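You operate a simulated robot arm through the tools that you are given. There is no shell and no other tool.

The job below is to be done with a simulated robot arm. You get a single attempt, and the scene is never put back.

JOB
Seat the funnel in the narrow-necked jar and scoop some sugar through it.
Fine: funnel back in the teal mug, scoop back where it lay, lid on the canister.

The check looks at the end state, three seconds after you hand in, the way a careful person would. Anything else that was tipped, shoved, dropped, spilled or broken makes it a failure. A push-on lid holds only when it is set on centred and level and pressed home; a screw cap is set on level and turned clockwise until tight.

ROBOT AND FRAMES
A 6-joint arm with a two-finger parallel gripper, fixed in place. Base frame: the origin is at the foot of the arm, x ahead of it, y to its left, z up; the work surface is at about z = 0. Readings come in cm, degrees, newtons and seconds.
With the tool pointing down near the work surface it reaches from about 14 to 58 cm from the base axis. Its first joint turns from -66.0 to 66.0 degrees. Payload 2.1 kg.
The TCP is the grasp point between the finger pads, 3 cm short of the fingertips. In the tool frame z runs along the fingers and y along their closing line. The gripper opens to 9.4 cm. The fingers are 2.8 cm wide and 1 cm thick; the gripper's body (5 by 9.6 cm) begins 5.5 cm behind the TCP.
Orientation is told as [roll, pitch, yaw] about the base's x, y, z axes, in that order, counted from this pose: with the fingers straight down and closing along the base's y, the tool's x points along the base's -x, its y along +y and its z along -z.

CONTROLS
- The arm moves only by the tool jog_arm. Its argument "deltas" is a list of rows, each a list of 7 numbers: the turn, a rotation vector about the tool's x, y, z in degrees, then the shift along the tool's x, y, z in cm, then the closure in counts, from 0 (fully open) to 255 (shut). In form: [[ax, ay, az, x, y, z, grip], ...]. A call has 1 to 20 rows; each row is the pose to reach, as a shift and turn from the pose commanded when the call began, along the tool's axes at that moment. Rows are played at 5 a second. More than 5 cm and 8.6 degrees between two rows, or a gripper value outside its range, and nothing of the call is played. A pose out of reach is approached as far as the arm can. The call stops where the force on the tool passes 70 N (or 10 N more than at its start, if that is more) or the arm is blocked; 0.2 s more then pass. The fingers move at their own pace (about 7.2 cm/s each) and stop on an object; they squeeze with about 24 N. The grip force told is the motor's: it shows also when the fingers shut on nothing. Time passes only in rows, and 0.2 s behind the last, so rows that repeat a pose let the fingers close. The reply holds the time, the measured pose of the TCP, the force on the tool along the base axes, the opening and the grip force, in the units named above and with some noise, with the torque about the TCP (base axes, N m) and any sound that the robot's microphone picked up, and new pictures: "pictures" is both (left out), scene, wrist or none.
- Cameras (640 x 400 px; columns grow to the right, rows downward): "scene" is fixed at [7.73, -39, 49.85]; the picture's right is [0.54, -0.84, 0.00], its down [-0.36, -0.23, -0.90] and it looks along [0.76, 0.49, -0.43] (base axes); focal length 214 px, centre (320, 200). "wrist" rides on the gripper at [7.6, 1.4, -10.3] in the tool frame; the picture's right is [-0.18, 0.98, 0.00], its down [-0.75, -0.14, -0.64] and it looks along [-0.63, -0.12, 0.77] (tool axes); focal length 243 px, centre (320, 200). There is no depth. A picture from a camera that has moved, and an enlarged one, comes with that camera's place and axes in the base frame and with its lens.
- close_up(camera, box): a new picture of the part [left, top, right, bottom] of that camera's present view, enlarged. The clock stands still meanwhile.
- hand_in(): hands the job in; it is judged then, once.

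Places have to be worked out from the pictures, the camera data and where the tool is seen. Open the gripper and draw the arm clear of the work before you hand the job in, unless the task says otherwise.

The tools are called after "Request:" by a JSON object that holds its "op" and its "data". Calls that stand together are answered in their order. jog_arm: Moves the arm, as the interface text tells. Its arguments: {"type":"object","properties":{"deltas":{"type":"array"},"pictures":{"type":"string","enum":["both","scene","wrist","none"]}},"required":["deltas"]} The other tools are called the same way: close_up (camera, box) takes an enlarged picture of a part of a camera's view; hand_in () hands the job in.

At the start:

```text
time: 0.0
ee_pos: [23.01, -21.71, 43.88]
ee_rot: [-0.1, -0.2, 0.2]
force: [0.5, 0.0, 0.5]
moment: [0.0, 0.03, 0.06]
width: 9.41
grip_force: 0.1
```

scene: 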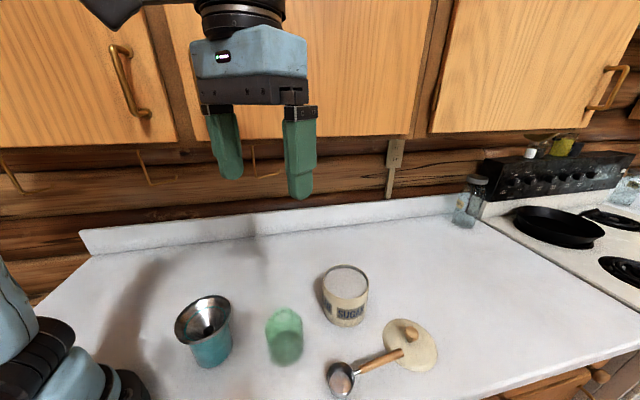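
wrist: 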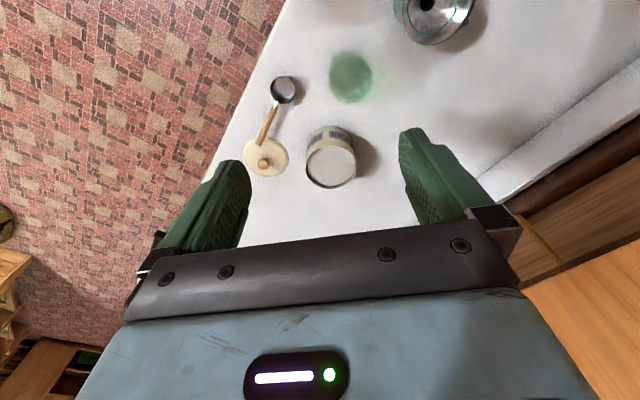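

I'll begin by looking closely at the objects in both views: mug with funnel, green jar, sugar canister, scoop and lid.

Request:
{"op": "close_up", "data": {"camera": "scene", "box": [160, 250, 320, 390]}}

Request:
{"op": "close_up", "data": {"camera": "scene", "box": [300, 250, 460, 400]}}

Request:
{"op": "close_up", "data": {"camera": "wrist", "box": [220, 0, 500, 200]}}

```text
2.86 times, centred on (240, 320) of scene
camera zoom: at [7.73, -39.0, 49.85], right [0.54, -0.84, 0.0], down [-0.36, -0.23, -0.9], along [0.76, 0.49, -0.43], focal length 613 px, centre (549, -143)
```

zoom: 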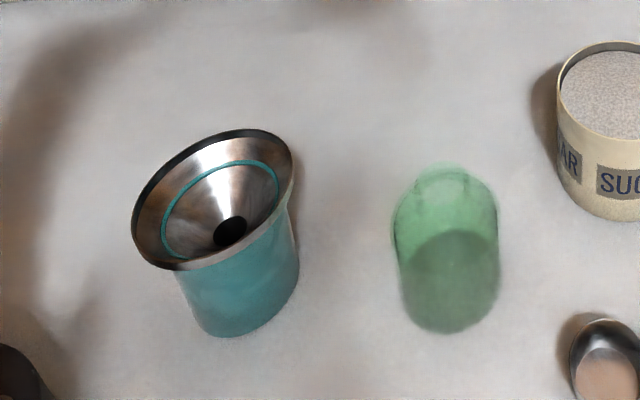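

```text
2.67 times, centred on (380, 325) of scene
camera zoom: at [7.73, -39.0, 49.85], right [0.54, -0.84, 0.0], down [-0.36, -0.23, -0.9], along [0.76, 0.49, -0.43], focal length 572 px, centre (160, -133)
```

zoom: 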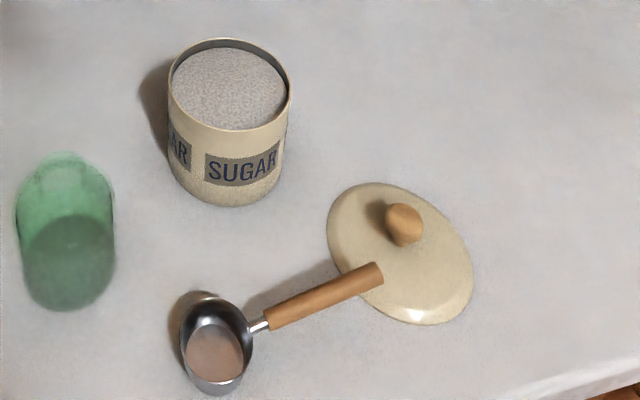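

```text
2.00 times, centred on (360, 100) of wrist
camera zoom: at [15.35, -20.2, 54.23], right [0.18, 0.98, 0.0], down [0.75, -0.14, 0.64], along [0.63, -0.12, -0.76], focal length 485 px, centre (240, 400)
```

zoom: 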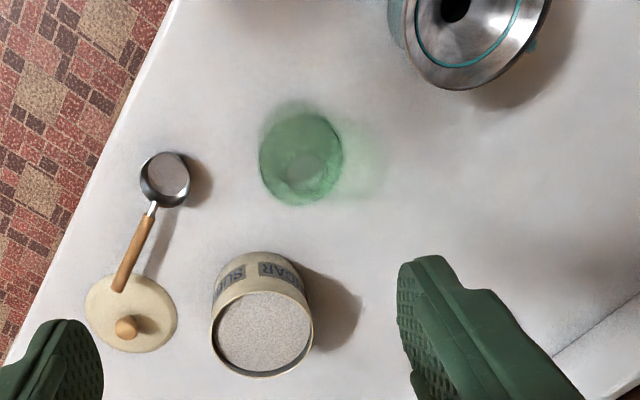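

The mug is around [18.5,-4.5], jar about [28,-17], canister about [43.5,-24] (top z≈10), lid about [42.6,-40], and scoop bowl about [28.4,-30.2] with its handle end over the lid. I'll move to a vantage near the mug, yawed 90°, to see the funnel up close.

Request:
{"op": "jog_arm", "data": {"deltas": [[0, 0, -7.5, 0.33, 0.5, 1.67, 0], [0, 0, -15, 0.67, 1, 3.33, 0], [0, 0, -22.5, 1, 1.5, 5, 0], [0, 0, -30, 1.33, 2, 6.67, 0], [0, 0, -37.5, 1.67, 2.5, 8.33, 0], [0, 0, -45, 2, 3, 10, 0], [0, 0, -52.5, 2.33, 3.5, 11.67, 0], [0, 0, -60, 2.67, 4, 13.33, 0], [0, 0, -67.5, 3, 4.5, 15, 0], [0, 0, -75, 3.33, 5, 16.67, 0], [0, 0, -82.5, 3.67, 5.5, 18.33, 0], [0, 0, -90, 4, 6, 20, 0], [0, 0, -90, 4, 6, 20, 0]]}}

```text
time: 2.8
ee_pos: [18.92, -15.6, 23.76]
ee_rot: [-0.2, 0.0, 90.3]
force: [1.6, 0.4, -0.8]
moment: [0.03, 0.04, 0.03]
width: 9.4
grip_force: 0.0
camera wrist: at [17.48, -23.23, 34.04], right [-0.98, 0.18, 0.0], down [0.14, 0.75, 0.64], along [0.12, 0.63, -0.77], focal length 243 px, centre (320, 200)
```

scene: 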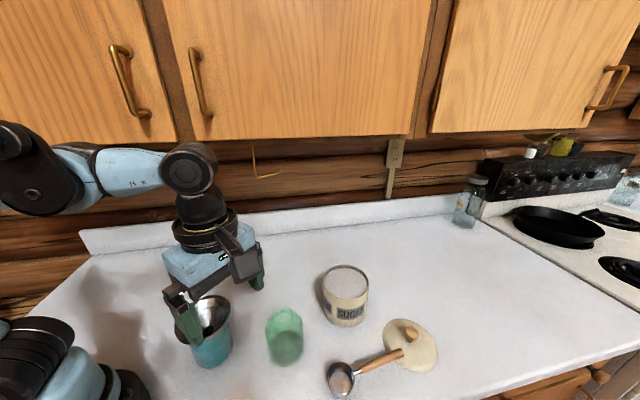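
wrist: 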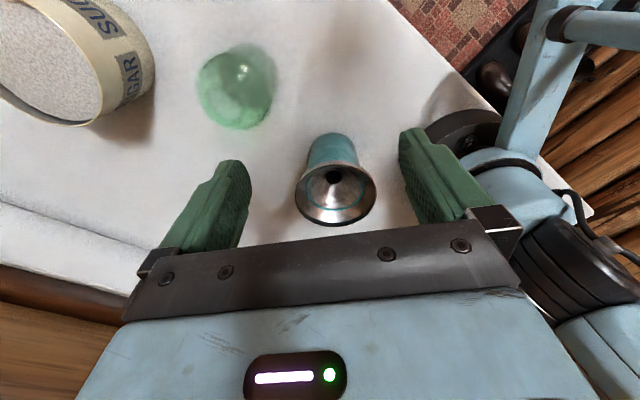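

The funnel shows clearly now; I'll enlarge it to get the rim size, tilt and spout, and look at the jar too.

Request:
{"op": "close_up", "data": {"camera": "wrist", "box": [280, 120, 400, 240]}}

Request:
{"op": "close_up", "data": {"camera": "wrist", "box": [180, 30, 300, 140]}}

Request:
{"op": "close_up", "data": {"camera": "scene", "box": [160, 280, 320, 380]}}

```text
3.33 times, centred on (340, 180) of wrist
camera zoom: at [17.48, -23.23, 34.04], right [-0.98, 0.18, 0.0], down [0.14, 0.75, 0.64], along [0.12, 0.63, -0.77], focal length 809 px, centre (253, 267)
```

zoom: 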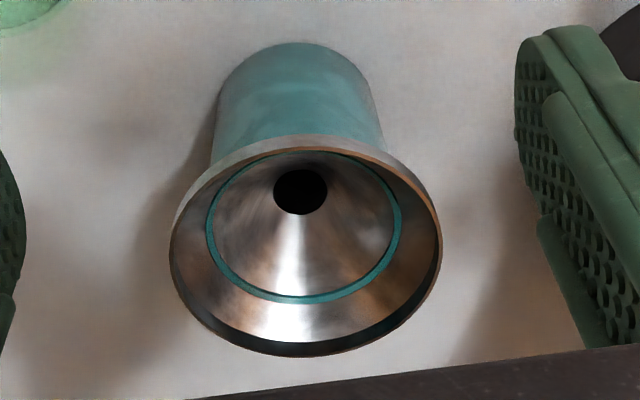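

```text
3.64 times, centred on (240, 85) of wrist
camera zoom: at [17.48, -23.23, 34.04], right [-0.98, 0.18, 0.0], down [0.14, 0.75, 0.64], along [0.12, 0.63, -0.77], focal length 882 px, centre (611, 618)
```

zoom: 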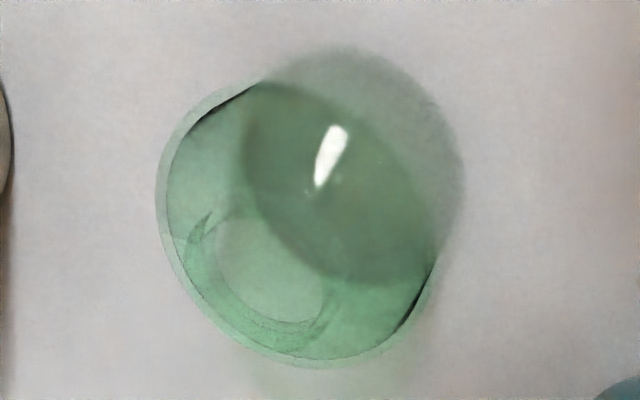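

```text
4.00 times, centred on (240, 330) of scene
camera zoom: at [7.72, -39.0, 49.85], right [0.54, -0.84, 0.0], down [-0.36, -0.23, -0.9], along [0.76, 0.49, -0.43], focal length 858 px, centre (640, -320)
```

zoom: 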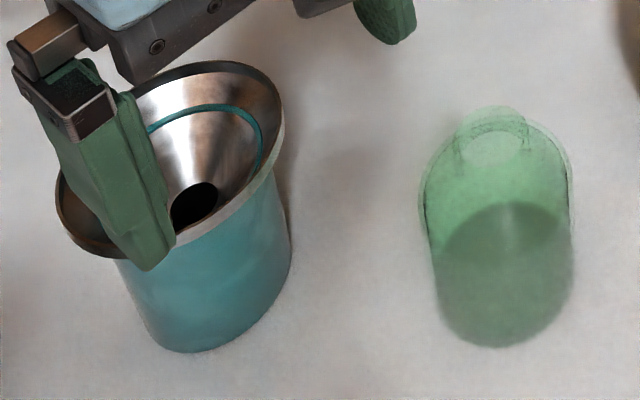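

The funnel has a cylindrical lip, with its rim centre near [19.2,-3,8.7] and radius about 5.4. The jar neck looks to be near [28.5,-16.7,9]. I'll move in for a better look at the neck.

Request:
{"op": "jog_arm", "data": {"deltas": [[0, 0, 0, 2.2, -2, 1.7, 0], [0, 0, 0, 4.4, -4, 3.4, 0], [0, 0, 0, 6.6, -6, 5.1, 0], [0, 0, 0, 8.7, -7.8, 6.7, 0], [0, 0, 0, 8.7, -7.8, 6.7, 0]]}}

Request:
{"op": "close_up", "data": {"camera": "wrist", "box": [240, 100, 400, 260]}}

Request:
{"op": "close_up", "data": {"camera": "scene", "box": [165, 280, 245, 380]}}

```text
time: 4.0
ee_pos: [27.13, -24.73, 17.31]
ee_rot: [-0.2, 0.2, 90.1]
force: [0.0, -0.3, 0.6]
moment: [0.01, 0.0, 0.0]
width: 9.4
grip_force: 0.1
camera wrist: at [25.61, -32.21, 27.47], right [-0.98, 0.18, 0.0], down [0.14, 0.75, 0.64], along [0.12, 0.63, -0.77], focal length 243 px, centre (320, 200)
```

scene: 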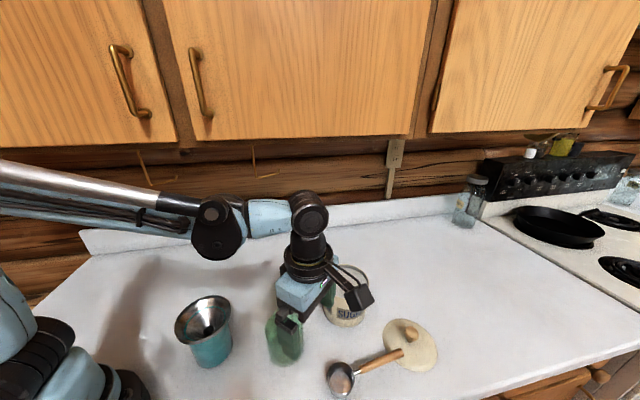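
wrist: 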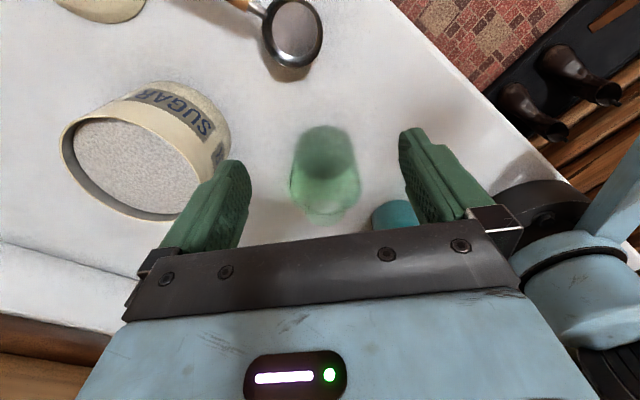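

```text
2.50 times, centred on (320, 180) of wrist
camera zoom: at [25.61, -32.21, 27.47], right [-0.98, 0.18, 0.0], down [0.14, 0.75, 0.64], along [0.12, 0.63, -0.77], focal length 606 px, centre (320, 250)
```

zoom: 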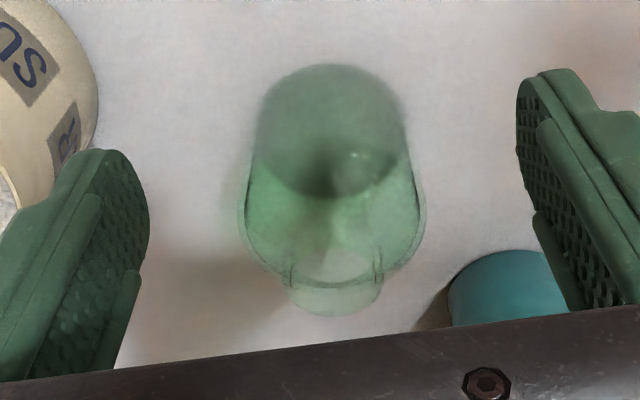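

```text
4.00 times, centred on (205, 330) of scene
camera zoom: at [7.73, -39.0, 49.85], right [0.54, -0.84, 0.0], down [-0.36, -0.23, -0.9], along [0.76, 0.49, -0.43], focal length 858 px, centre (780, -320)
```

zoom: 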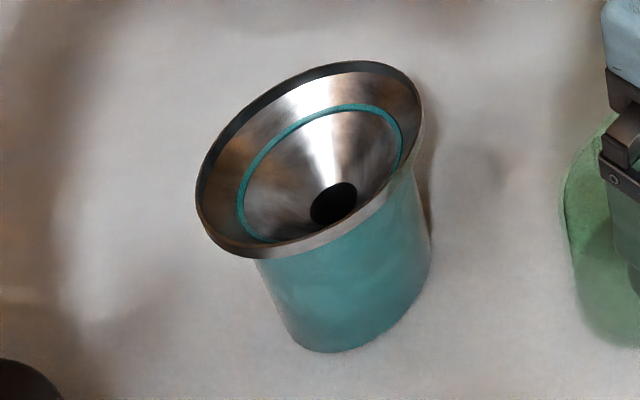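

The jar axis comes out at about [27.9,-17.2] with the mouth at z≈10.8. Next I'll hover over the funnel's +x rim point with the fingers half closed, to see how they line up with the lip.

Request:
{"op": "jog_arm", "data": {"deltas": [[0, 0, 0, 0, 0, -2, 174], [0, 0, 0, -4.5, 0.5, -2, 174], [0, 0, 0, -9, 1, -2, 174], [0, 0, 0, -13.5, 1.5, -2, 174], [0, 0, 0, -18, 2, -2, 174], [0, 0, 0, -21.6, 2.4, -1, 174], [0, 0, 0, -21.6, 2.4, 1, 174], [0, 0, 0, -21.6, 2.4, 1, 174]]}}

Request:
{"op": "close_up", "data": {"camera": "wrist", "box": [220, 40, 460, 190]}}

Request:
{"op": "close_up", "data": {"camera": "scene", "box": [160, 270, 280, 370]}}

Request:
{"op": "jog_arm", "data": {"deltas": [[0, 0, 0, 0, 0, 0, 174]], "pictures": "none"}}

```text
time: 5.8
ee_pos: [24.67, -2.87, 16.06]
ee_rot: [-0.2, 0.1, 90.0]
force: [0.6, -1.0, 0.5]
moment: [-0.04, 0.01, 0.0]
width: 3.0
grip_force: 0.0
camera wrist: at [23.11, -10.46, 26.43], right [-0.98, 0.18, 0.0], down [0.14, 0.75, 0.64], along [0.12, 0.63, -0.77], focal length 243 px, centre (320, 200)
```

scene: 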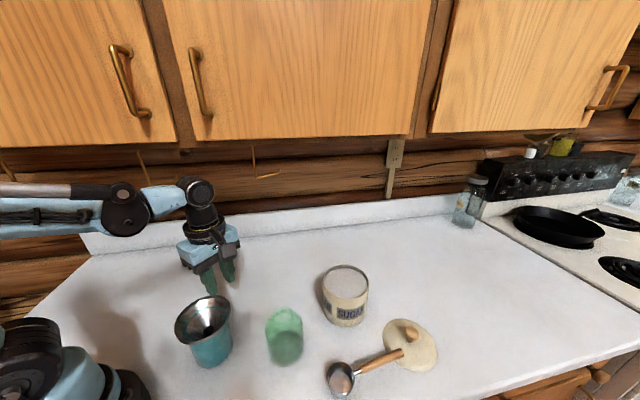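
wrist: 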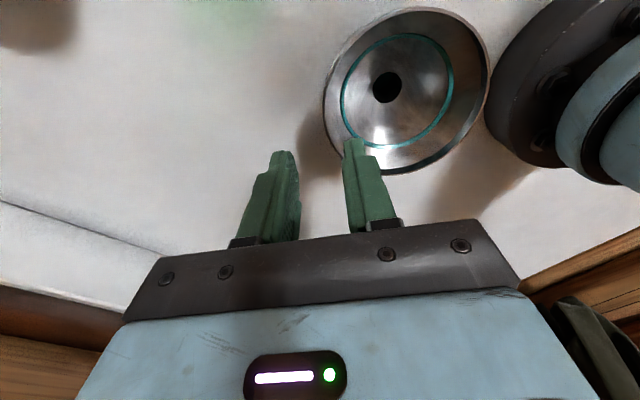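

```text
2.67 times, centred on (340, 115) of wrist
camera zoom: at [23.11, -10.46, 26.43], right [-0.98, 0.18, 0.0], down [0.14, 0.75, 0.64], along [0.12, 0.63, -0.77], focal length 647 px, centre (267, 427)
```

zoom: 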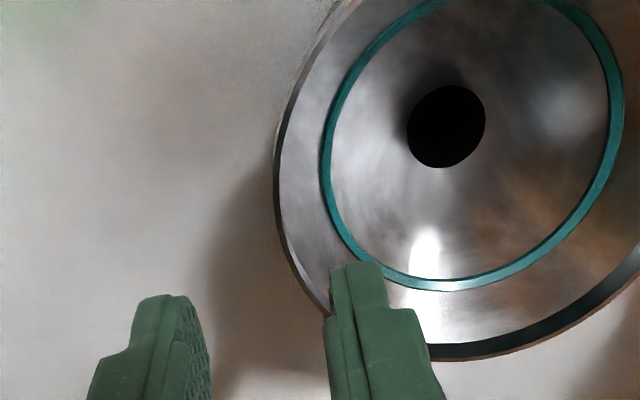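

```text
4.00 times, centred on (220, 320) of scene
camera zoom: at [7.72, -39.0, 49.85], right [0.54, -0.84, 0.0], down [-0.36, -0.23, -0.9], along [0.76, 0.49, -0.43], focal length 858 px, centre (720, -280)
```

zoom: 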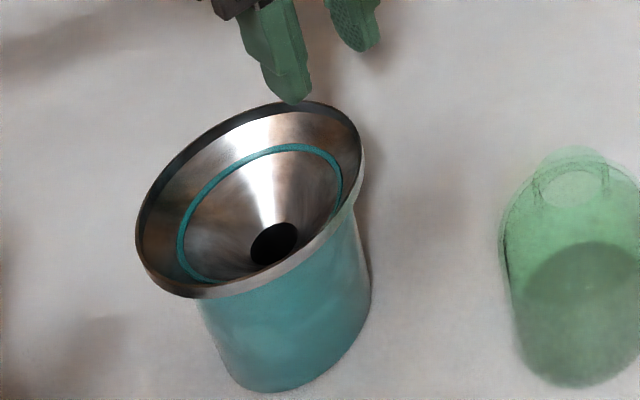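

```text
time: 6.2
ee_pos: [24.6, -2.8, 16.09]
ee_rot: [-0.3, 0.1, 90.1]
force: [1.0, 0.6, 0.3]
moment: [0.03, 0.0, 0.0]
width: 2.97
grip_force: 0.1
```

Triangulating rim points from both cameras puts the rim at z≈10.7, centre ≈[19.15,-4.1], radius ≈5.0. I'll go to just above the +x lip point and check the alignment before inserting.

Request:
{"op": "jog_arm", "data": {"deltas": [[0, 0, 0, 1.35, 0.5, 0, 174], [0, 0, 0, 1.35, 0.5, 1.5, 174], [0, 0, 0, 1.35, 0.5, 1.5, 174]]}}

Request:
{"op": "close_up", "data": {"camera": "wrist", "box": [240, 60, 400, 180]}}

Request:
{"op": "close_up", "data": {"camera": "scene", "box": [165, 270, 265, 350]}}

```text
time: 7.0
ee_pos: [24.04, -4.24, 14.82]
ee_rot: [-0.1, 0.1, 90.2]
force: [-0.4, -0.4, 0.3]
moment: [-0.03, -0.03, -0.01]
width: 2.99
grip_force: 0.1
camera wrist: at [22.65, -11.83, 25.15], right [-0.98, 0.18, 0.0], down [0.14, 0.75, 0.64], along [0.12, 0.63, -0.77], focal length 243 px, centre (320, 200)
```

scene: 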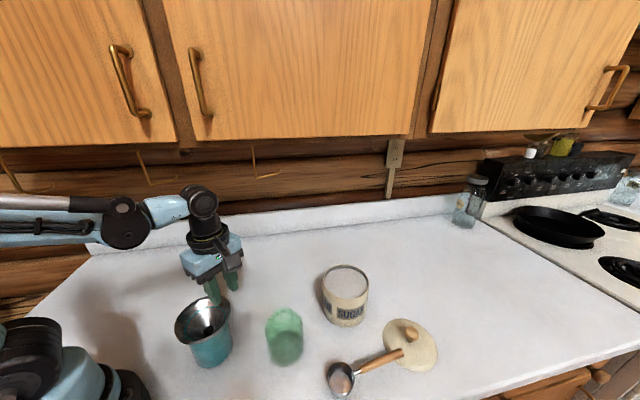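
wrist: 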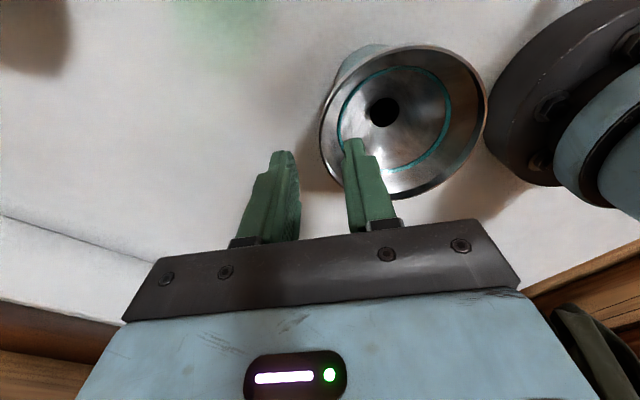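

```text
3.33 times, centred on (320, 120) of wrist
camera zoom: at [22.65, -11.83, 25.15], right [-0.98, 0.18, 0.0], down [0.14, 0.75, 0.64], along [0.12, 0.63, -0.77], focal length 809 px, centre (320, 467)
```

zoom: 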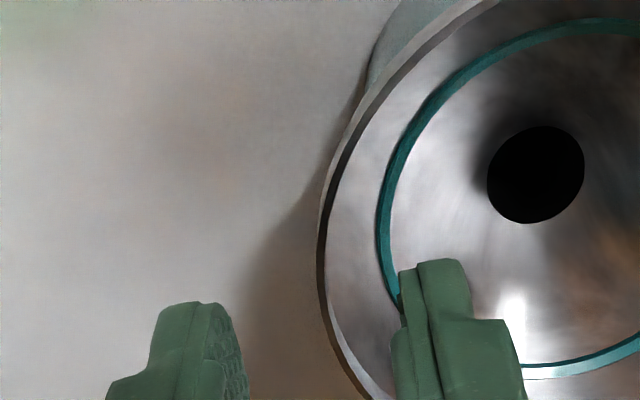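

```text
5.00 times, centred on (215, 310) of scene
camera zoom: at [7.72, -39.0, 49.85], right [0.54, -0.84, 0.0], down [-0.36, -0.23, -0.9], along [0.76, 0.49, -0.43], focal length 1072 px, centre (845, -350)
```

zoom: 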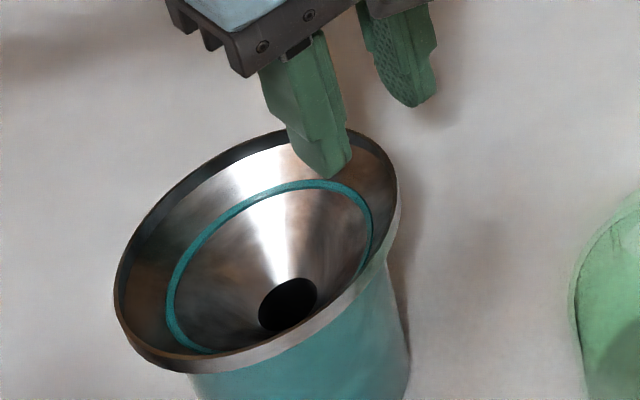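

The tips sit about 1 cm above the rim and straddle the +x lip (lip at x≈23.85). I'll shift 0.2 cm towards -x and lower until the tips are about 0.6 cm below the rim, checking the force.

Request:
{"op": "jog_arm", "data": {"deltas": [[0, 0, 0, 0, 0.2, 0.5, 174], [0, 0, 0, 0, 0.2, 1.0, 174], [0, 0, 0, 0, 0.2, 1.5, 174], [0, 0, 0, 0, 0.2, 1.5, 174]]}}

Request:
{"op": "close_up", "data": {"camera": "wrist", "box": [240, 60, 400, 180]}}

Request:
{"op": "close_up", "data": {"camera": "scene", "box": [165, 270, 265, 350]}}

```text
time: 8.0
ee_pos: [23.73, -4.12, 13.12]
ee_rot: [-0.2, 0.0, 90.1]
force: [-0.3, 0.0, -0.4]
moment: [0.01, 0.04, 0.03]
width: 3.01
grip_force: 0.1
camera wrist: at [22.32, -11.75, 23.48], right [-0.98, 0.18, 0.0], down [0.14, 0.75, 0.64], along [0.12, 0.63, -0.77], focal length 243 px, centre (320, 200)
```

scene: 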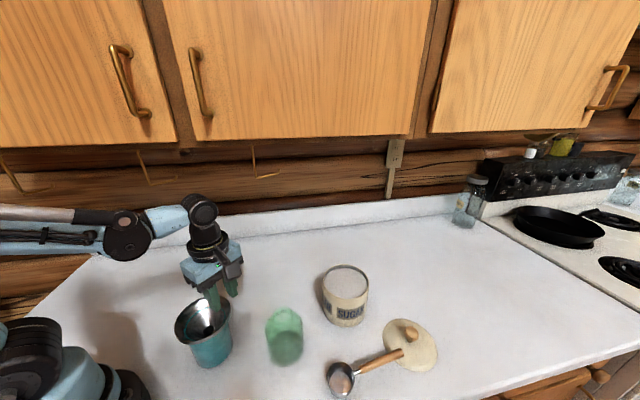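
wrist: 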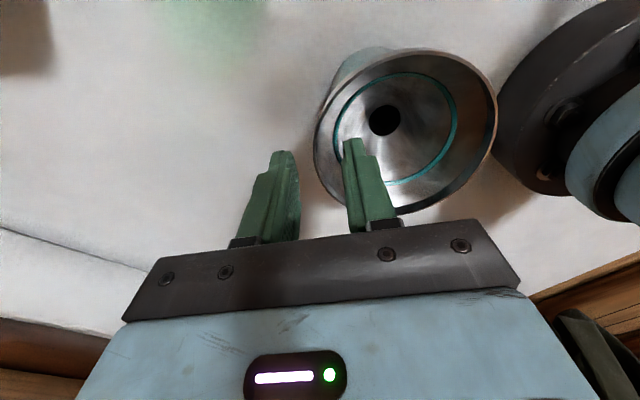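

```text
3.33 times, centred on (320, 120) of wrist
camera zoom: at [22.32, -11.75, 23.48], right [-0.98, 0.18, 0.0], down [0.14, 0.75, 0.64], along [0.12, 0.63, -0.77], focal length 809 px, centre (320, 467)
```

zoom: 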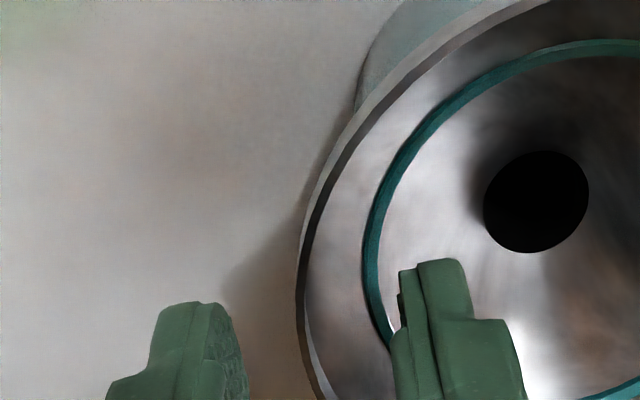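

```text
5.00 times, centred on (215, 310) of scene
camera zoom: at [7.72, -39.0, 49.85], right [0.54, -0.84, 0.0], down [-0.36, -0.23, -0.9], along [0.76, 0.49, -0.43], focal length 1072 px, centre (845, -350)
```

zoom: 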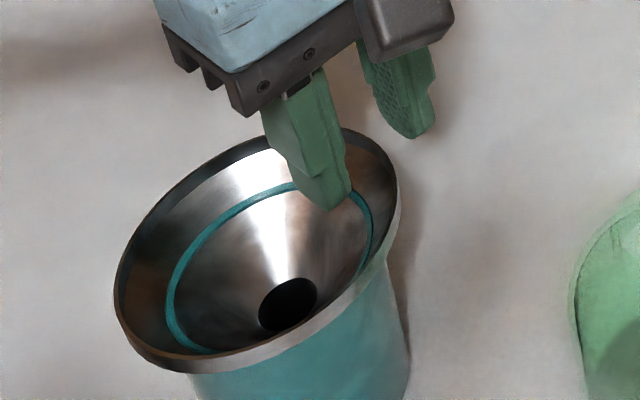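

The fingers straddle the lip, centred to within about 1 mm. I'll go down 0.2 more and close on the lip.

Request:
{"op": "jog_arm", "data": {"deltas": [[0, 0, 0, 0, 0, 0.2, 174], [0, 0, 0, 0, 0, 0.2, 200], [0, 0, 0, 0, 0, 0.2, 225], [0, 0, 0, 0, 0, 0.2, 255], [0, 0, 0, 0, 0, 0.2, 255], [0, 0, 0, 0, 0, 0.2, 255]]}}

Request:
{"op": "close_up", "data": {"camera": "scene", "box": [165, 270, 265, 350]}}

Request:
{"op": "close_up", "data": {"camera": "wrist", "box": [240, 40, 500, 220]}}

```text
time: 9.4
ee_pos: [23.8, -4.13, 13.12]
ee_rot: [-0.3, 0.1, 90.1]
force: [-3.1, -1.6, 11.6]
moment: [-0.05, 0.42, 0.03]
width: 1.42
grip_force: 24.2
camera wrist: at [22.29, -11.69, 23.34], right [-0.98, 0.18, 0.0], down [0.14, 0.75, 0.64], along [0.12, 0.63, -0.77], focal length 243 px, centre (320, 200)
```

scene: 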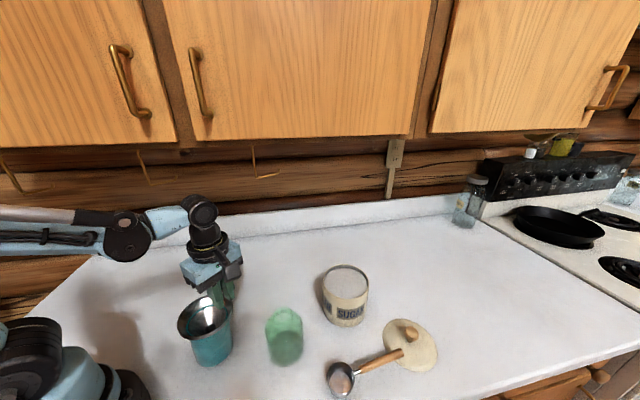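
wrist: 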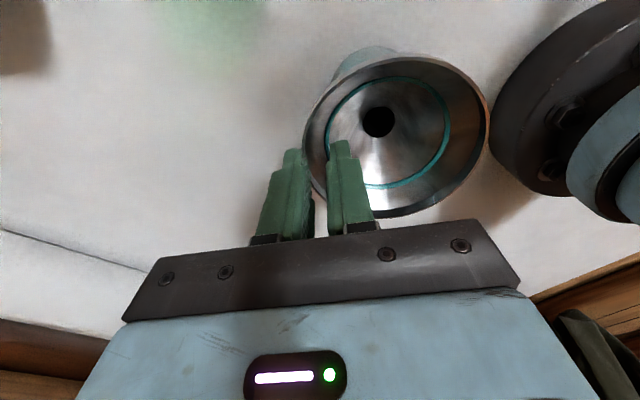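

```text
5.00 times, centred on (215, 310) of scene
camera zoom: at [7.72, -39.0, 49.85], right [0.54, -0.84, 0.0], down [-0.36, -0.23, -0.9], along [0.76, 0.49, -0.43], focal length 1072 px, centre (845, -350)
```

zoom: 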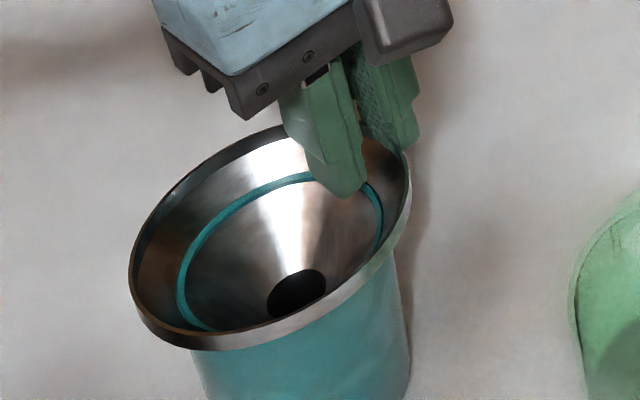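

```text
2.22 times, centred on (370, 130) of wrist
camera zoom: at [22.29, -11.69, 23.34], right [-0.98, 0.18, 0.0], down [0.14, 0.75, 0.64], along [0.12, 0.63, -0.77], focal length 539 px, centre (209, 356)
```

zoom: 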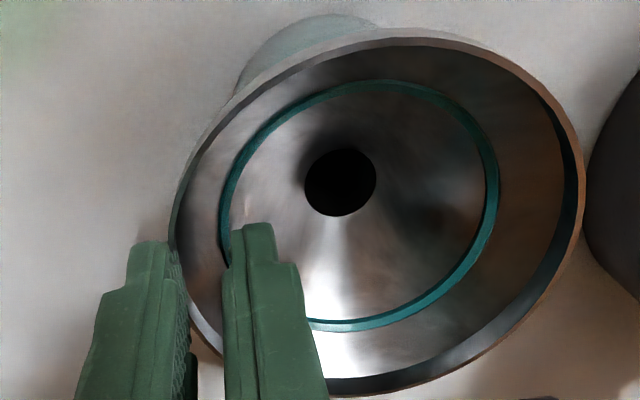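

The opening stopped at 1.42 cm with 11.6 N upward, so the inner finger caught on the cone below the lip. I'll open again, rise a little and look.

Request:
{"op": "jog_arm", "data": {"deltas": [[0, 0, 0, 0, 0, 0, 215], [0, 0, 0, 0, 0, 0, 195], [0, 0, 0, 0, 0, 0, 174], [0, 0, 0, 0, 0, -0.5, 174], [0, 0, 0, 0, 0, -0.5, 174]]}}

Request:
{"op": "close_up", "data": {"camera": "scene", "box": [165, 270, 265, 350]}}

Request:
{"op": "close_up", "data": {"camera": "wrist", "box": [240, 40, 500, 220]}}

```text
time: 10.6
ee_pos: [23.76, -4.15, 13.43]
ee_rot: [-0.2, 0.0, 90.2]
force: [-0.2, -0.3, -0.2]
moment: [-0.02, 0.03, 0.0]
width: 3.0
grip_force: 0.1
camera wrist: at [22.32, -11.67, 23.79], right [-0.98, 0.18, 0.0], down [0.14, 0.75, 0.64], along [0.12, 0.63, -0.77], focal length 243 px, centre (320, 200)
```

scene: 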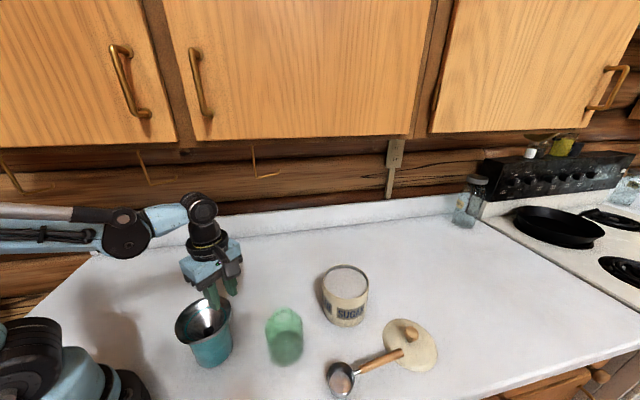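
wrist: 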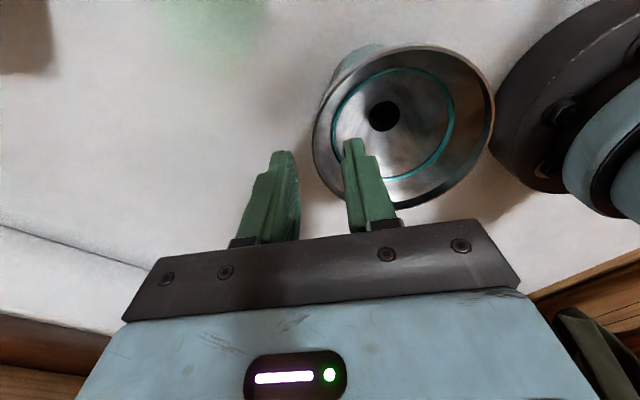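

```text
5.00 times, centred on (215, 310) of scene
camera zoom: at [7.73, -39.0, 49.85], right [0.54, -0.84, 0.0], down [-0.36, -0.23, -0.9], along [0.76, 0.49, -0.43], focal length 1072 px, centre (845, -350)
```

zoom: 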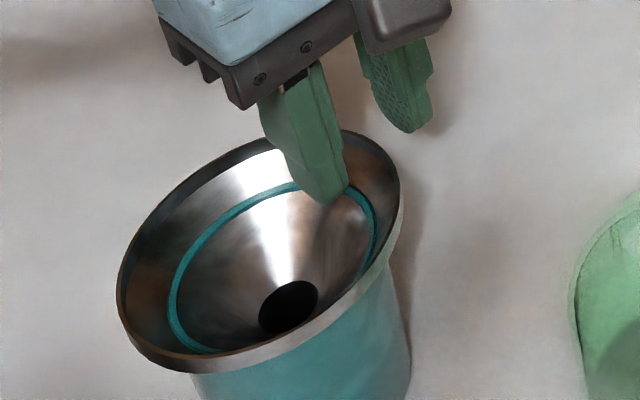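

```text
2.22 times, centred on (370, 130) of wrist
camera zoom: at [22.32, -11.67, 23.79], right [-0.98, 0.18, 0.0], down [0.14, 0.75, 0.64], along [0.12, 0.63, -0.77], focal length 539 px, centre (209, 356)
```

zoom: 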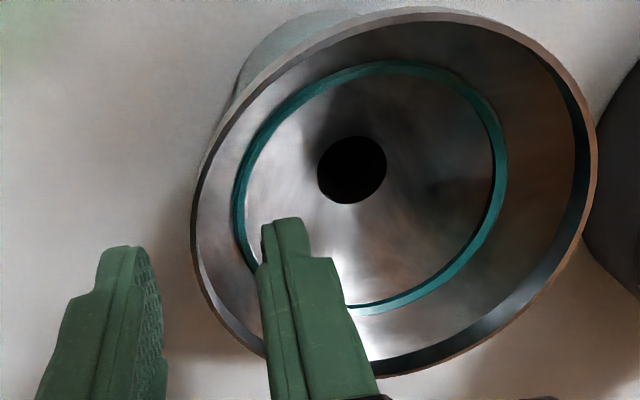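

The funnel settled back in place. From this higher position (tips ~0.5 cm higher) I'll try closing in small steps, watching width and vertical force.

Request:
{"op": "jog_arm", "data": {"deltas": [[0, 0, 0, 0, 0, 0, 200], [0, 0, 0, 0, 0, 0, 220], [0, 0, 0, 0, 0, 0, 232], [0, 0, 0, 0, 0, 0, 232]], "pictures": "none"}}

Request:
{"op": "close_up", "data": {"camera": "scene", "box": [165, 270, 265, 350]}}

Request:
{"op": "close_up", "data": {"camera": "wrist", "box": [240, 40, 500, 220]}}

```text
time: 11.6
ee_pos: [23.63, -3.99, 13.4]
ee_rot: [-0.1, 0.0, 90.1]
force: [-1.1, 0.4, 5.6]
moment: [0.06, 0.22, -0.03]
width: 0.95
grip_force: 24.0
```

```text
5.00 times, centred on (215, 310) of scene
camera zoom: at [7.72, -39.0, 49.85], right [0.54, -0.84, 0.0], down [-0.36, -0.23, -0.9], along [0.76, 0.49, -0.43], focal length 1072 px, centre (845, -350)
```

zoom: 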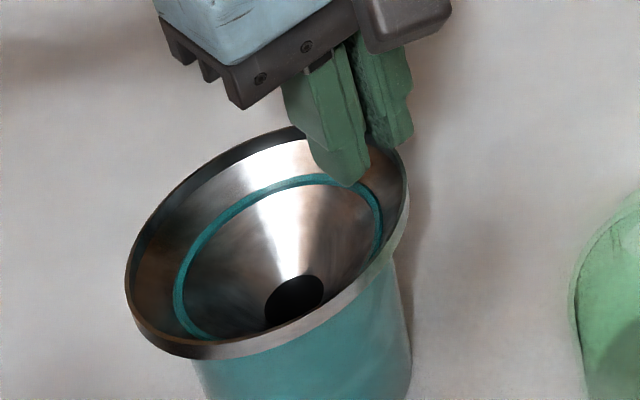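

```text
2.22 times, centred on (370, 130) of wrist
camera zoom: at [22.33, -11.67, 23.8], right [-0.98, 0.18, 0.0], down [0.14, 0.75, 0.64], along [0.12, 0.63, -0.77], focal length 539 px, centre (209, 356)
```

zoom: 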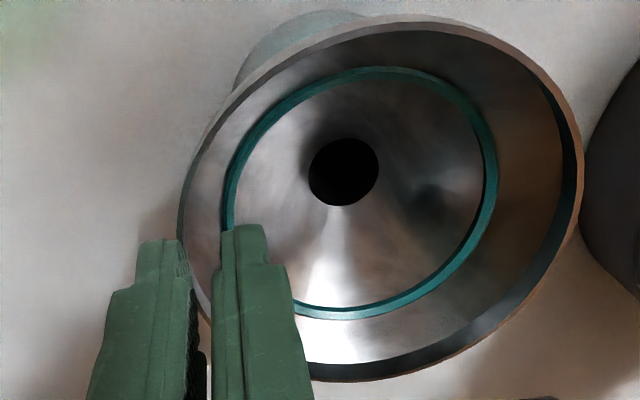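

The width fell to 0.95 with less lift force, so the tips are still about 0.6 cm too deep. I'll open, rise 0.65 cm, shift 0.1 cm towards +x, and close stepwise again.

Request:
{"op": "jog_arm", "data": {"deltas": [[0, 0, 0, 0, 0, 0, 205], [0, 0, 0, 0, 0, 0, 180], [0, 0, 0, 0, -0.1, -0.65, 180], [0, 0, 0, 0, -0.1, -0.65, 210], [0, 0, 0, 0, -0.1, -0.65, 235], [0, 0, 0, 0, -0.1, -0.65, 250], [0, 0, 0, 0, -0.1, -0.65, 250]], "pictures": "none"}}

Request:
{"op": "close_up", "data": {"camera": "scene", "box": [165, 270, 265, 350]}}

Request:
{"op": "close_up", "data": {"camera": "wrist", "box": [240, 40, 500, 220]}}

```text
time: 13.2
ee_pos: [23.87, -3.95, 14.07]
ee_rot: [-0.2, 0.1, 90.1]
force: [0.3, 0.0, -0.3]
moment: [0.02, -0.02, -0.03]
width: 0.2
grip_force: 0.0
```

```text
5.00 times, centred on (215, 310) of scene
camera zoom: at [7.72, -39.0, 49.85], right [0.54, -0.84, 0.0], down [-0.36, -0.23, -0.9], along [0.76, 0.49, -0.43], focal length 1072 px, centre (845, -350)
```

zoom: 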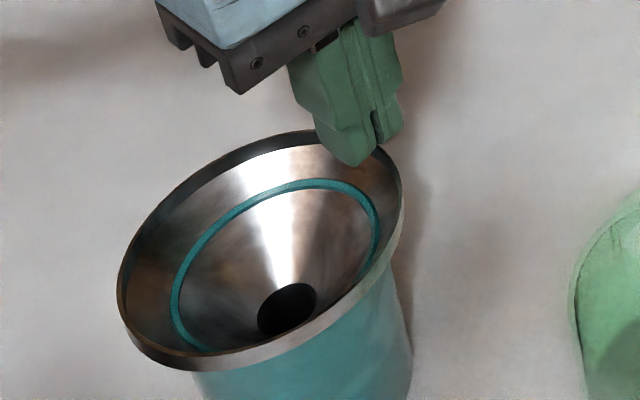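

```text
2.22 times, centred on (370, 130) of wrist
camera zoom: at [22.4, -11.6, 24.43], right [-0.98, 0.18, 0.0], down [0.14, 0.75, 0.64], along [0.12, 0.63, -0.77], focal length 539 px, centre (209, 356)
```

zoom: 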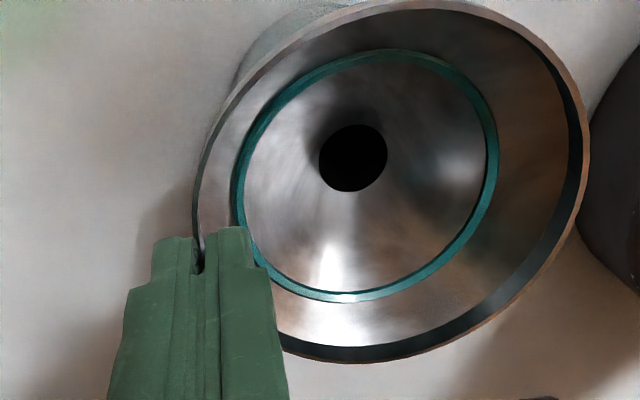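

The fingers now straddle the lip without pushing it. I'll squeeze fully and read the width.

Request:
{"op": "jog_arm", "data": {"deltas": [[0, 0, 0, 0, 0, 0, 255], [0, 0, 0, 0, 0, 0, 255]], "pictures": "none"}}

Request:
{"op": "close_up", "data": {"camera": "wrist", "box": [270, 100, 350, 160]}}

Request:
{"op": "close_up", "data": {"camera": "scene", "box": [210, 280, 260, 320]}}

```text
time: 13.8
ee_pos: [23.93, -4.06, 14.12]
ee_rot: [-0.2, 0.2, 90.1]
force: [0.3, 0.4, -0.1]
moment: [-0.02, 0.0, 0.01]
width: 0.0
grip_force: 24.0
```

```text
6.67 times, centred on (310, 130) of wrist
camera zoom: at [22.4, -11.6, 24.43], right [-0.98, 0.18, 0.0], down [0.14, 0.75, 0.64], along [0.12, 0.63, -0.77], focal length 1618 px, centre (387, 667)
```

zoom: 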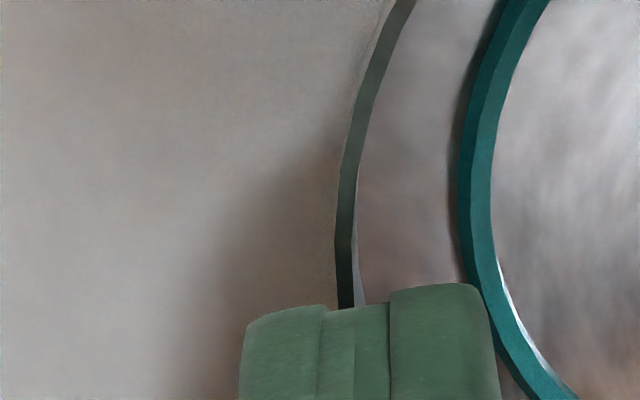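

```text
10.00 times, centred on (235, 300) of scene
camera zoom: at [7.72, -39.0, 49.85], right [0.54, -0.84, 0.0], down [-0.36, -0.23, -0.9], along [0.76, 0.49, -0.43], focal length 2145 px, centre (1170, -800)
```

zoom: 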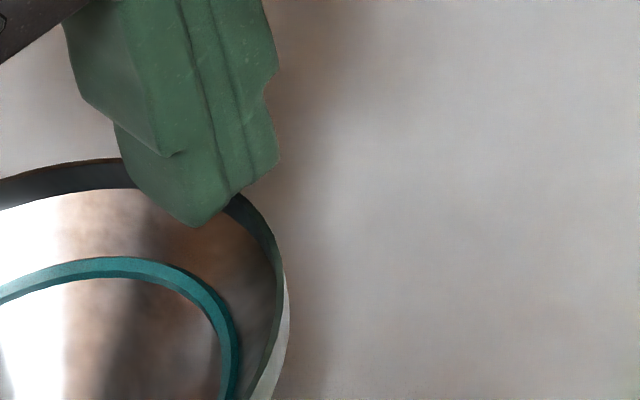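

The fingers shut on nothing at tip z≈11.1, so the rim is at about 10.8 and the lip is only ~0.45 cm tall above a 45° cone. I'll tilt the tool ~33° so the fingers follow a chord of the wall. The inner finger then bears on the lip top and cone, and the outer one on the corner. First I'll go to a standoff.

Request:
{"op": "jog_arm", "data": {"deltas": [[0, 0, 0, 0, 0, -2, 187], [-8, 0, 0, 0, -0.6, -3, 187], [-16, 0, 0, 0, -1.3, -3, 187], [-24.5, 0, 0, 0, -2, -3, 187], [-33, 0, 0, 0, -2.6, -2, 187], [-33, 0, 0, 0, -2.6, -0.4, 187], [-33, 0, 0, 0, -2.6, -0.4, 187]]}}

Request:
{"op": "close_up", "data": {"camera": "wrist", "box": [200, 40, 480, 220]}}

Request:
{"op": "close_up", "data": {"camera": "scene", "box": [175, 270, 275, 350]}}

```text
time: 15.4
ee_pos: [26.45, -5.43, 14.59]
ee_rot: [25.6, 0.8, 90.5]
force: [-0.4, -0.3, 0.3]
moment: [0.02, 0.0, 0.0]
width: 2.5
grip_force: 0.0
out of reach, approached as far as the arm can: row 5, 6, 7
camera wrist: at [29.62, -12.81, 24.65], right [-0.89, 0.18, 0.42], down [0.4, 0.76, 0.51], along [-0.23, 0.62, -0.75], focal length 243 px, centre (320, 200)
```

scene: 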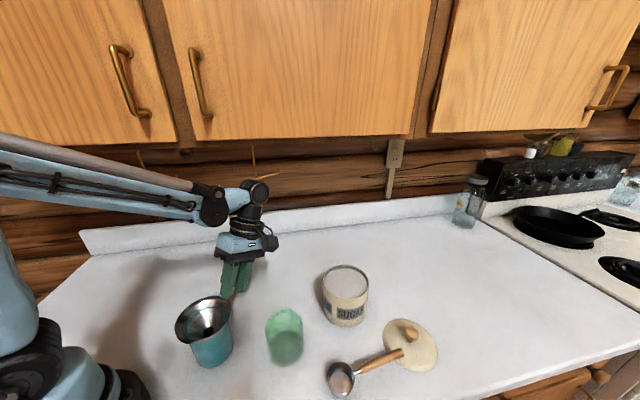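
wrist: 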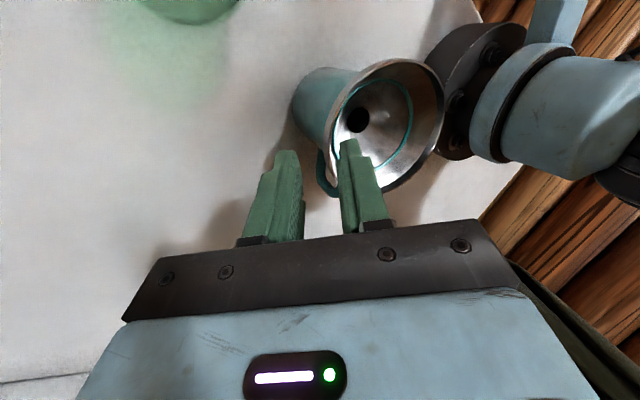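

```text
2.22 times, centred on (340, 130) of wrist
camera zoom: at [29.62, -12.81, 24.65], right [-0.89, 0.18, 0.42], down [0.4, 0.76, 0.51], along [-0.23, 0.62, -0.75], focal length 539 px, centre (276, 356)
```

zoom: 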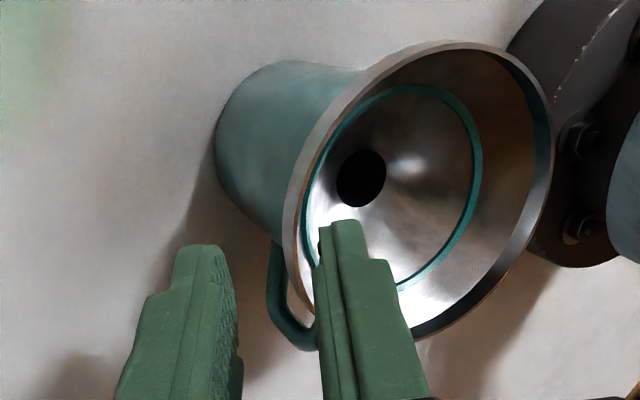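

```text
5.00 times, centred on (225, 310) of scene
camera zoom: at [7.73, -39.0, 49.85], right [0.54, -0.84, 0.0], down [-0.36, -0.23, -0.9], along [0.76, 0.49, -0.43], focal length 1072 px, centre (795, -350)
```

zoom: 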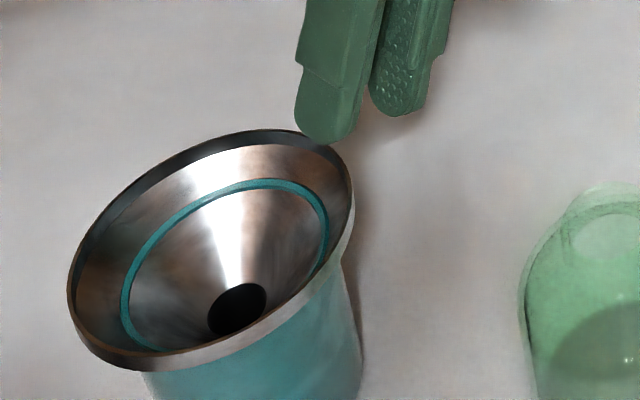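

33° is out of reach on this side, and the mug handle is there too. The -y side of the rim should be better, so I'll come back to vertical and up, then work from there.

Request:
{"op": "jog_arm", "data": {"deltas": [[8, 0, 0, 0, 0.55, -0.84, 187], [16, 0, 0, 0, 1.1, -1.7, 187], [24.5, 0, 0, 0, 1.6, -2.5, 187], [33, 0, 0, 0, 2.18, -3.36, 187], [33, 0, 0, 0, 2.18, -3.36, 187]], "pictures": "none"}}

```text
time: 16.6
ee_pos: [25.87, -5.22, 18.66]
ee_rot: [-7.5, 0.8, 90.5]
force: [0.4, 0.0, 0.1]
moment: [0.02, 0.02, -0.04]
width: 2.51
grip_force: 0.1
```

The commanded pose restarted from where the arm reached, leaving it 7.5° off vertical. I'll correct that.

Request:
{"op": "jog_arm", "data": {"deltas": [[-7.5, -0.8, 0.5, 0, 0, -1.5, 187], [-7.5, -0.8, 0.5, 0, 0, -1.5, 187]], "pictures": "none"}}

```text
time: 17.2
ee_pos: [25.53, -5.26, 20.19]
ee_rot: [0.3, 0.0, 90.0]
force: [-0.5, -0.3, -0.3]
moment: [0.01, 0.01, -0.02]
width: 2.48
grip_force: 0.0
```

Level again. Next I'll yaw back to 0 and go to a point off the funnel's -y side.

Request:
{"op": "jog_arm", "data": {"deltas": [[0, 0, 8.2, 0.7, 0.6, 0, 187], [0, 0, 16.4, 1.4, 1.2, 0, 187], [0, 0, 24.6, 2.1, 1.8, 0, 187], [0, 0, 32.8, 2.8, 2.4, 0, 187], [0, 0, 41, 3.5, 3, 0, 187], [0, 0, 49.2, 4.2, 3.6, 0, 187], [0, 0, 57.4, 4.9, 4.2, 0, 187], [0, 0, 65.6, 5.6, 4.8, 0, 187], [0, 0, 73.8, 6.3, 5.4, 0, 187], [0, 0, 82, 7, 6, 0, 187], [0, 0, 90, 7.7, 6.5, 0, 187], [0, 0, 90, 7.7, 6.5, 0, 187]], "pictures": "none"}}

```text
time: 19.8
ee_pos: [19.16, -12.95, 20.13]
ee_rot: [-0.1, 0.1, -0.1]
force: [-0.3, -0.3, 0.0]
moment: [0.03, 0.03, 0.02]
width: 2.53
grip_force: 0.0
```

Now I'll tilt 32° about tool x here at height, to test reachability on this side.

Request:
{"op": "jog_arm", "data": {"deltas": [[-8, 0, 0, 0, 0, 0.5, 187], [-16, 0, 0, 0, 0.3, 1, 187], [-24, 0, 0, 0, 0.6, 1.5, 187], [-32, 0, 0, 0, 0.9, 2, 187], [-32, 0, 0, 0, 1, 2.5, 187]]}}

Request:
{"op": "close_up", "data": {"camera": "wrist", "box": [200, 40, 480, 220]}}

```text
time: 21.0
ee_pos: [19.19, -12.01, 17.55]
ee_rot: [32.1, 0.2, 0.1]
force: [-0.1, 0.1, 0.0]
moment: [0.01, 0.01, 0.0]
width: 2.51
grip_force: 0.1
camera wrist: at [11.61, -16.19, 27.11], right [0.18, 0.83, 0.52], down [0.75, -0.46, 0.47], along [0.63, 0.31, -0.71], focal length 243 px, centre (320, 200)
```

scene: 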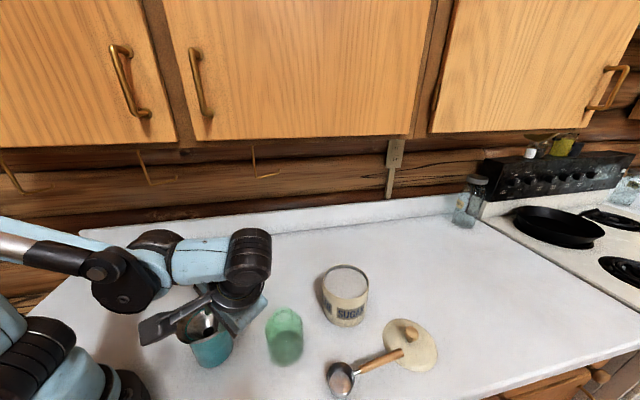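
wrist: 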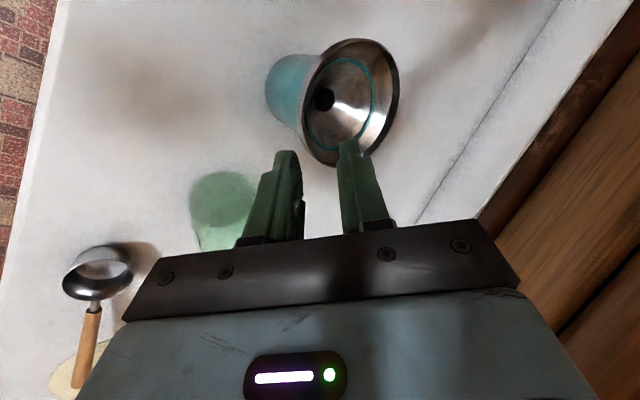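

```text
2.22 times, centred on (340, 130) of wrist
camera zoom: at [11.61, -16.19, 27.11], right [0.18, 0.83, 0.52], down [0.75, -0.46, 0.47], along [0.63, 0.31, -0.71], focal length 539 px, centre (276, 356)
```

zoom: 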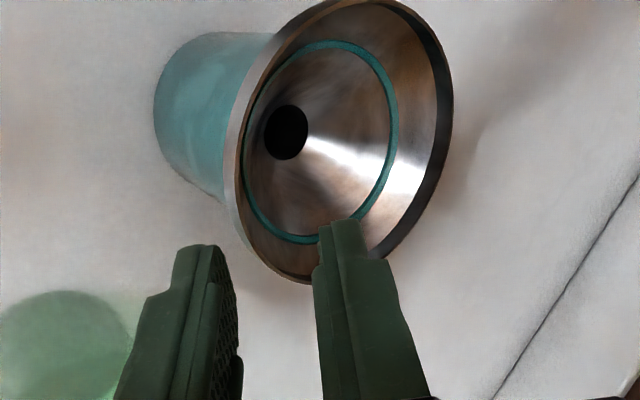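

This side is reachable and the lip projects where predicted. I'll align to the chord line and advance to about 2.8 cm short, then check.

Request:
{"op": "jog_arm", "data": {"deltas": [[0, 0, 0, 0.1, -1.27, 0, 187], [0, 0, 0, 0.1, -1.27, 1.5, 187], [0, 0, 0, 0.1, -1.27, 3, 187], [0, 0, 0, 0.1, -1.27, 3, 187]], "pictures": "none"}}

Request:
{"op": "close_up", "data": {"camera": "wrist", "box": [220, 60, 420, 200]}}

Request:
{"op": "close_up", "data": {"camera": "scene", "box": [140, 260, 280, 380]}}

```text
time: 22.0
ee_pos: [19.09, -11.66, 14.5]
ee_rot: [32.0, 0.2, 0.1]
force: [-0.2, 0.2, 0.1]
moment: [-0.02, -0.02, 0.02]
width: 2.51
grip_force: 0.0
```

```text
2.86 times, centred on (320, 130) of wrist
camera zoom: at [11.5, -15.89, 23.97], right [0.18, 0.83, 0.52], down [0.75, -0.46, 0.47], along [0.63, 0.31, -0.71], focal length 693 px, centre (320, 400)
```

zoom: 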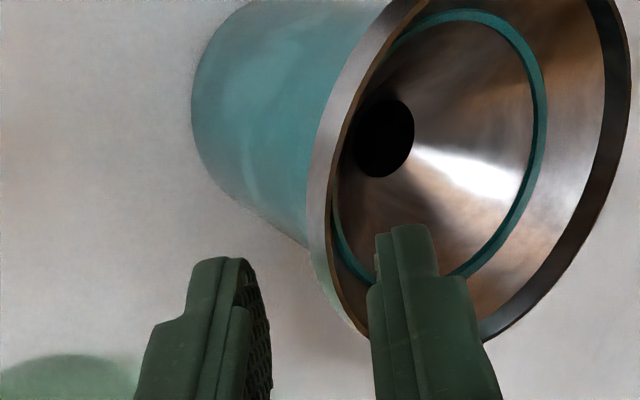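

```text
3.33 times, centred on (210, 320) of scene
camera zoom: at [7.72, -39.0, 49.85], right [0.54, -0.84, 0.0], down [-0.36, -0.23, -0.9], along [0.76, 0.49, -0.43], focal length 715 px, centre (687, -200)
```

zoom: 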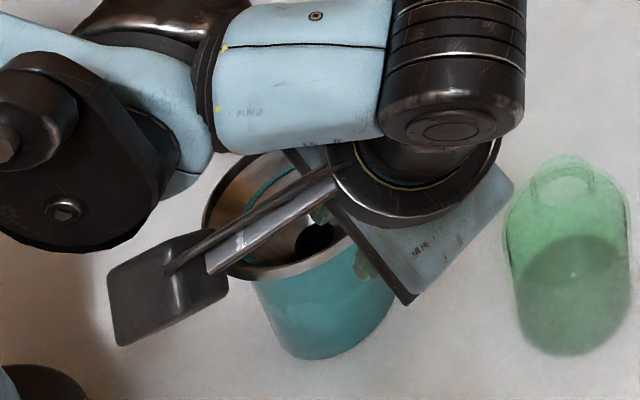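

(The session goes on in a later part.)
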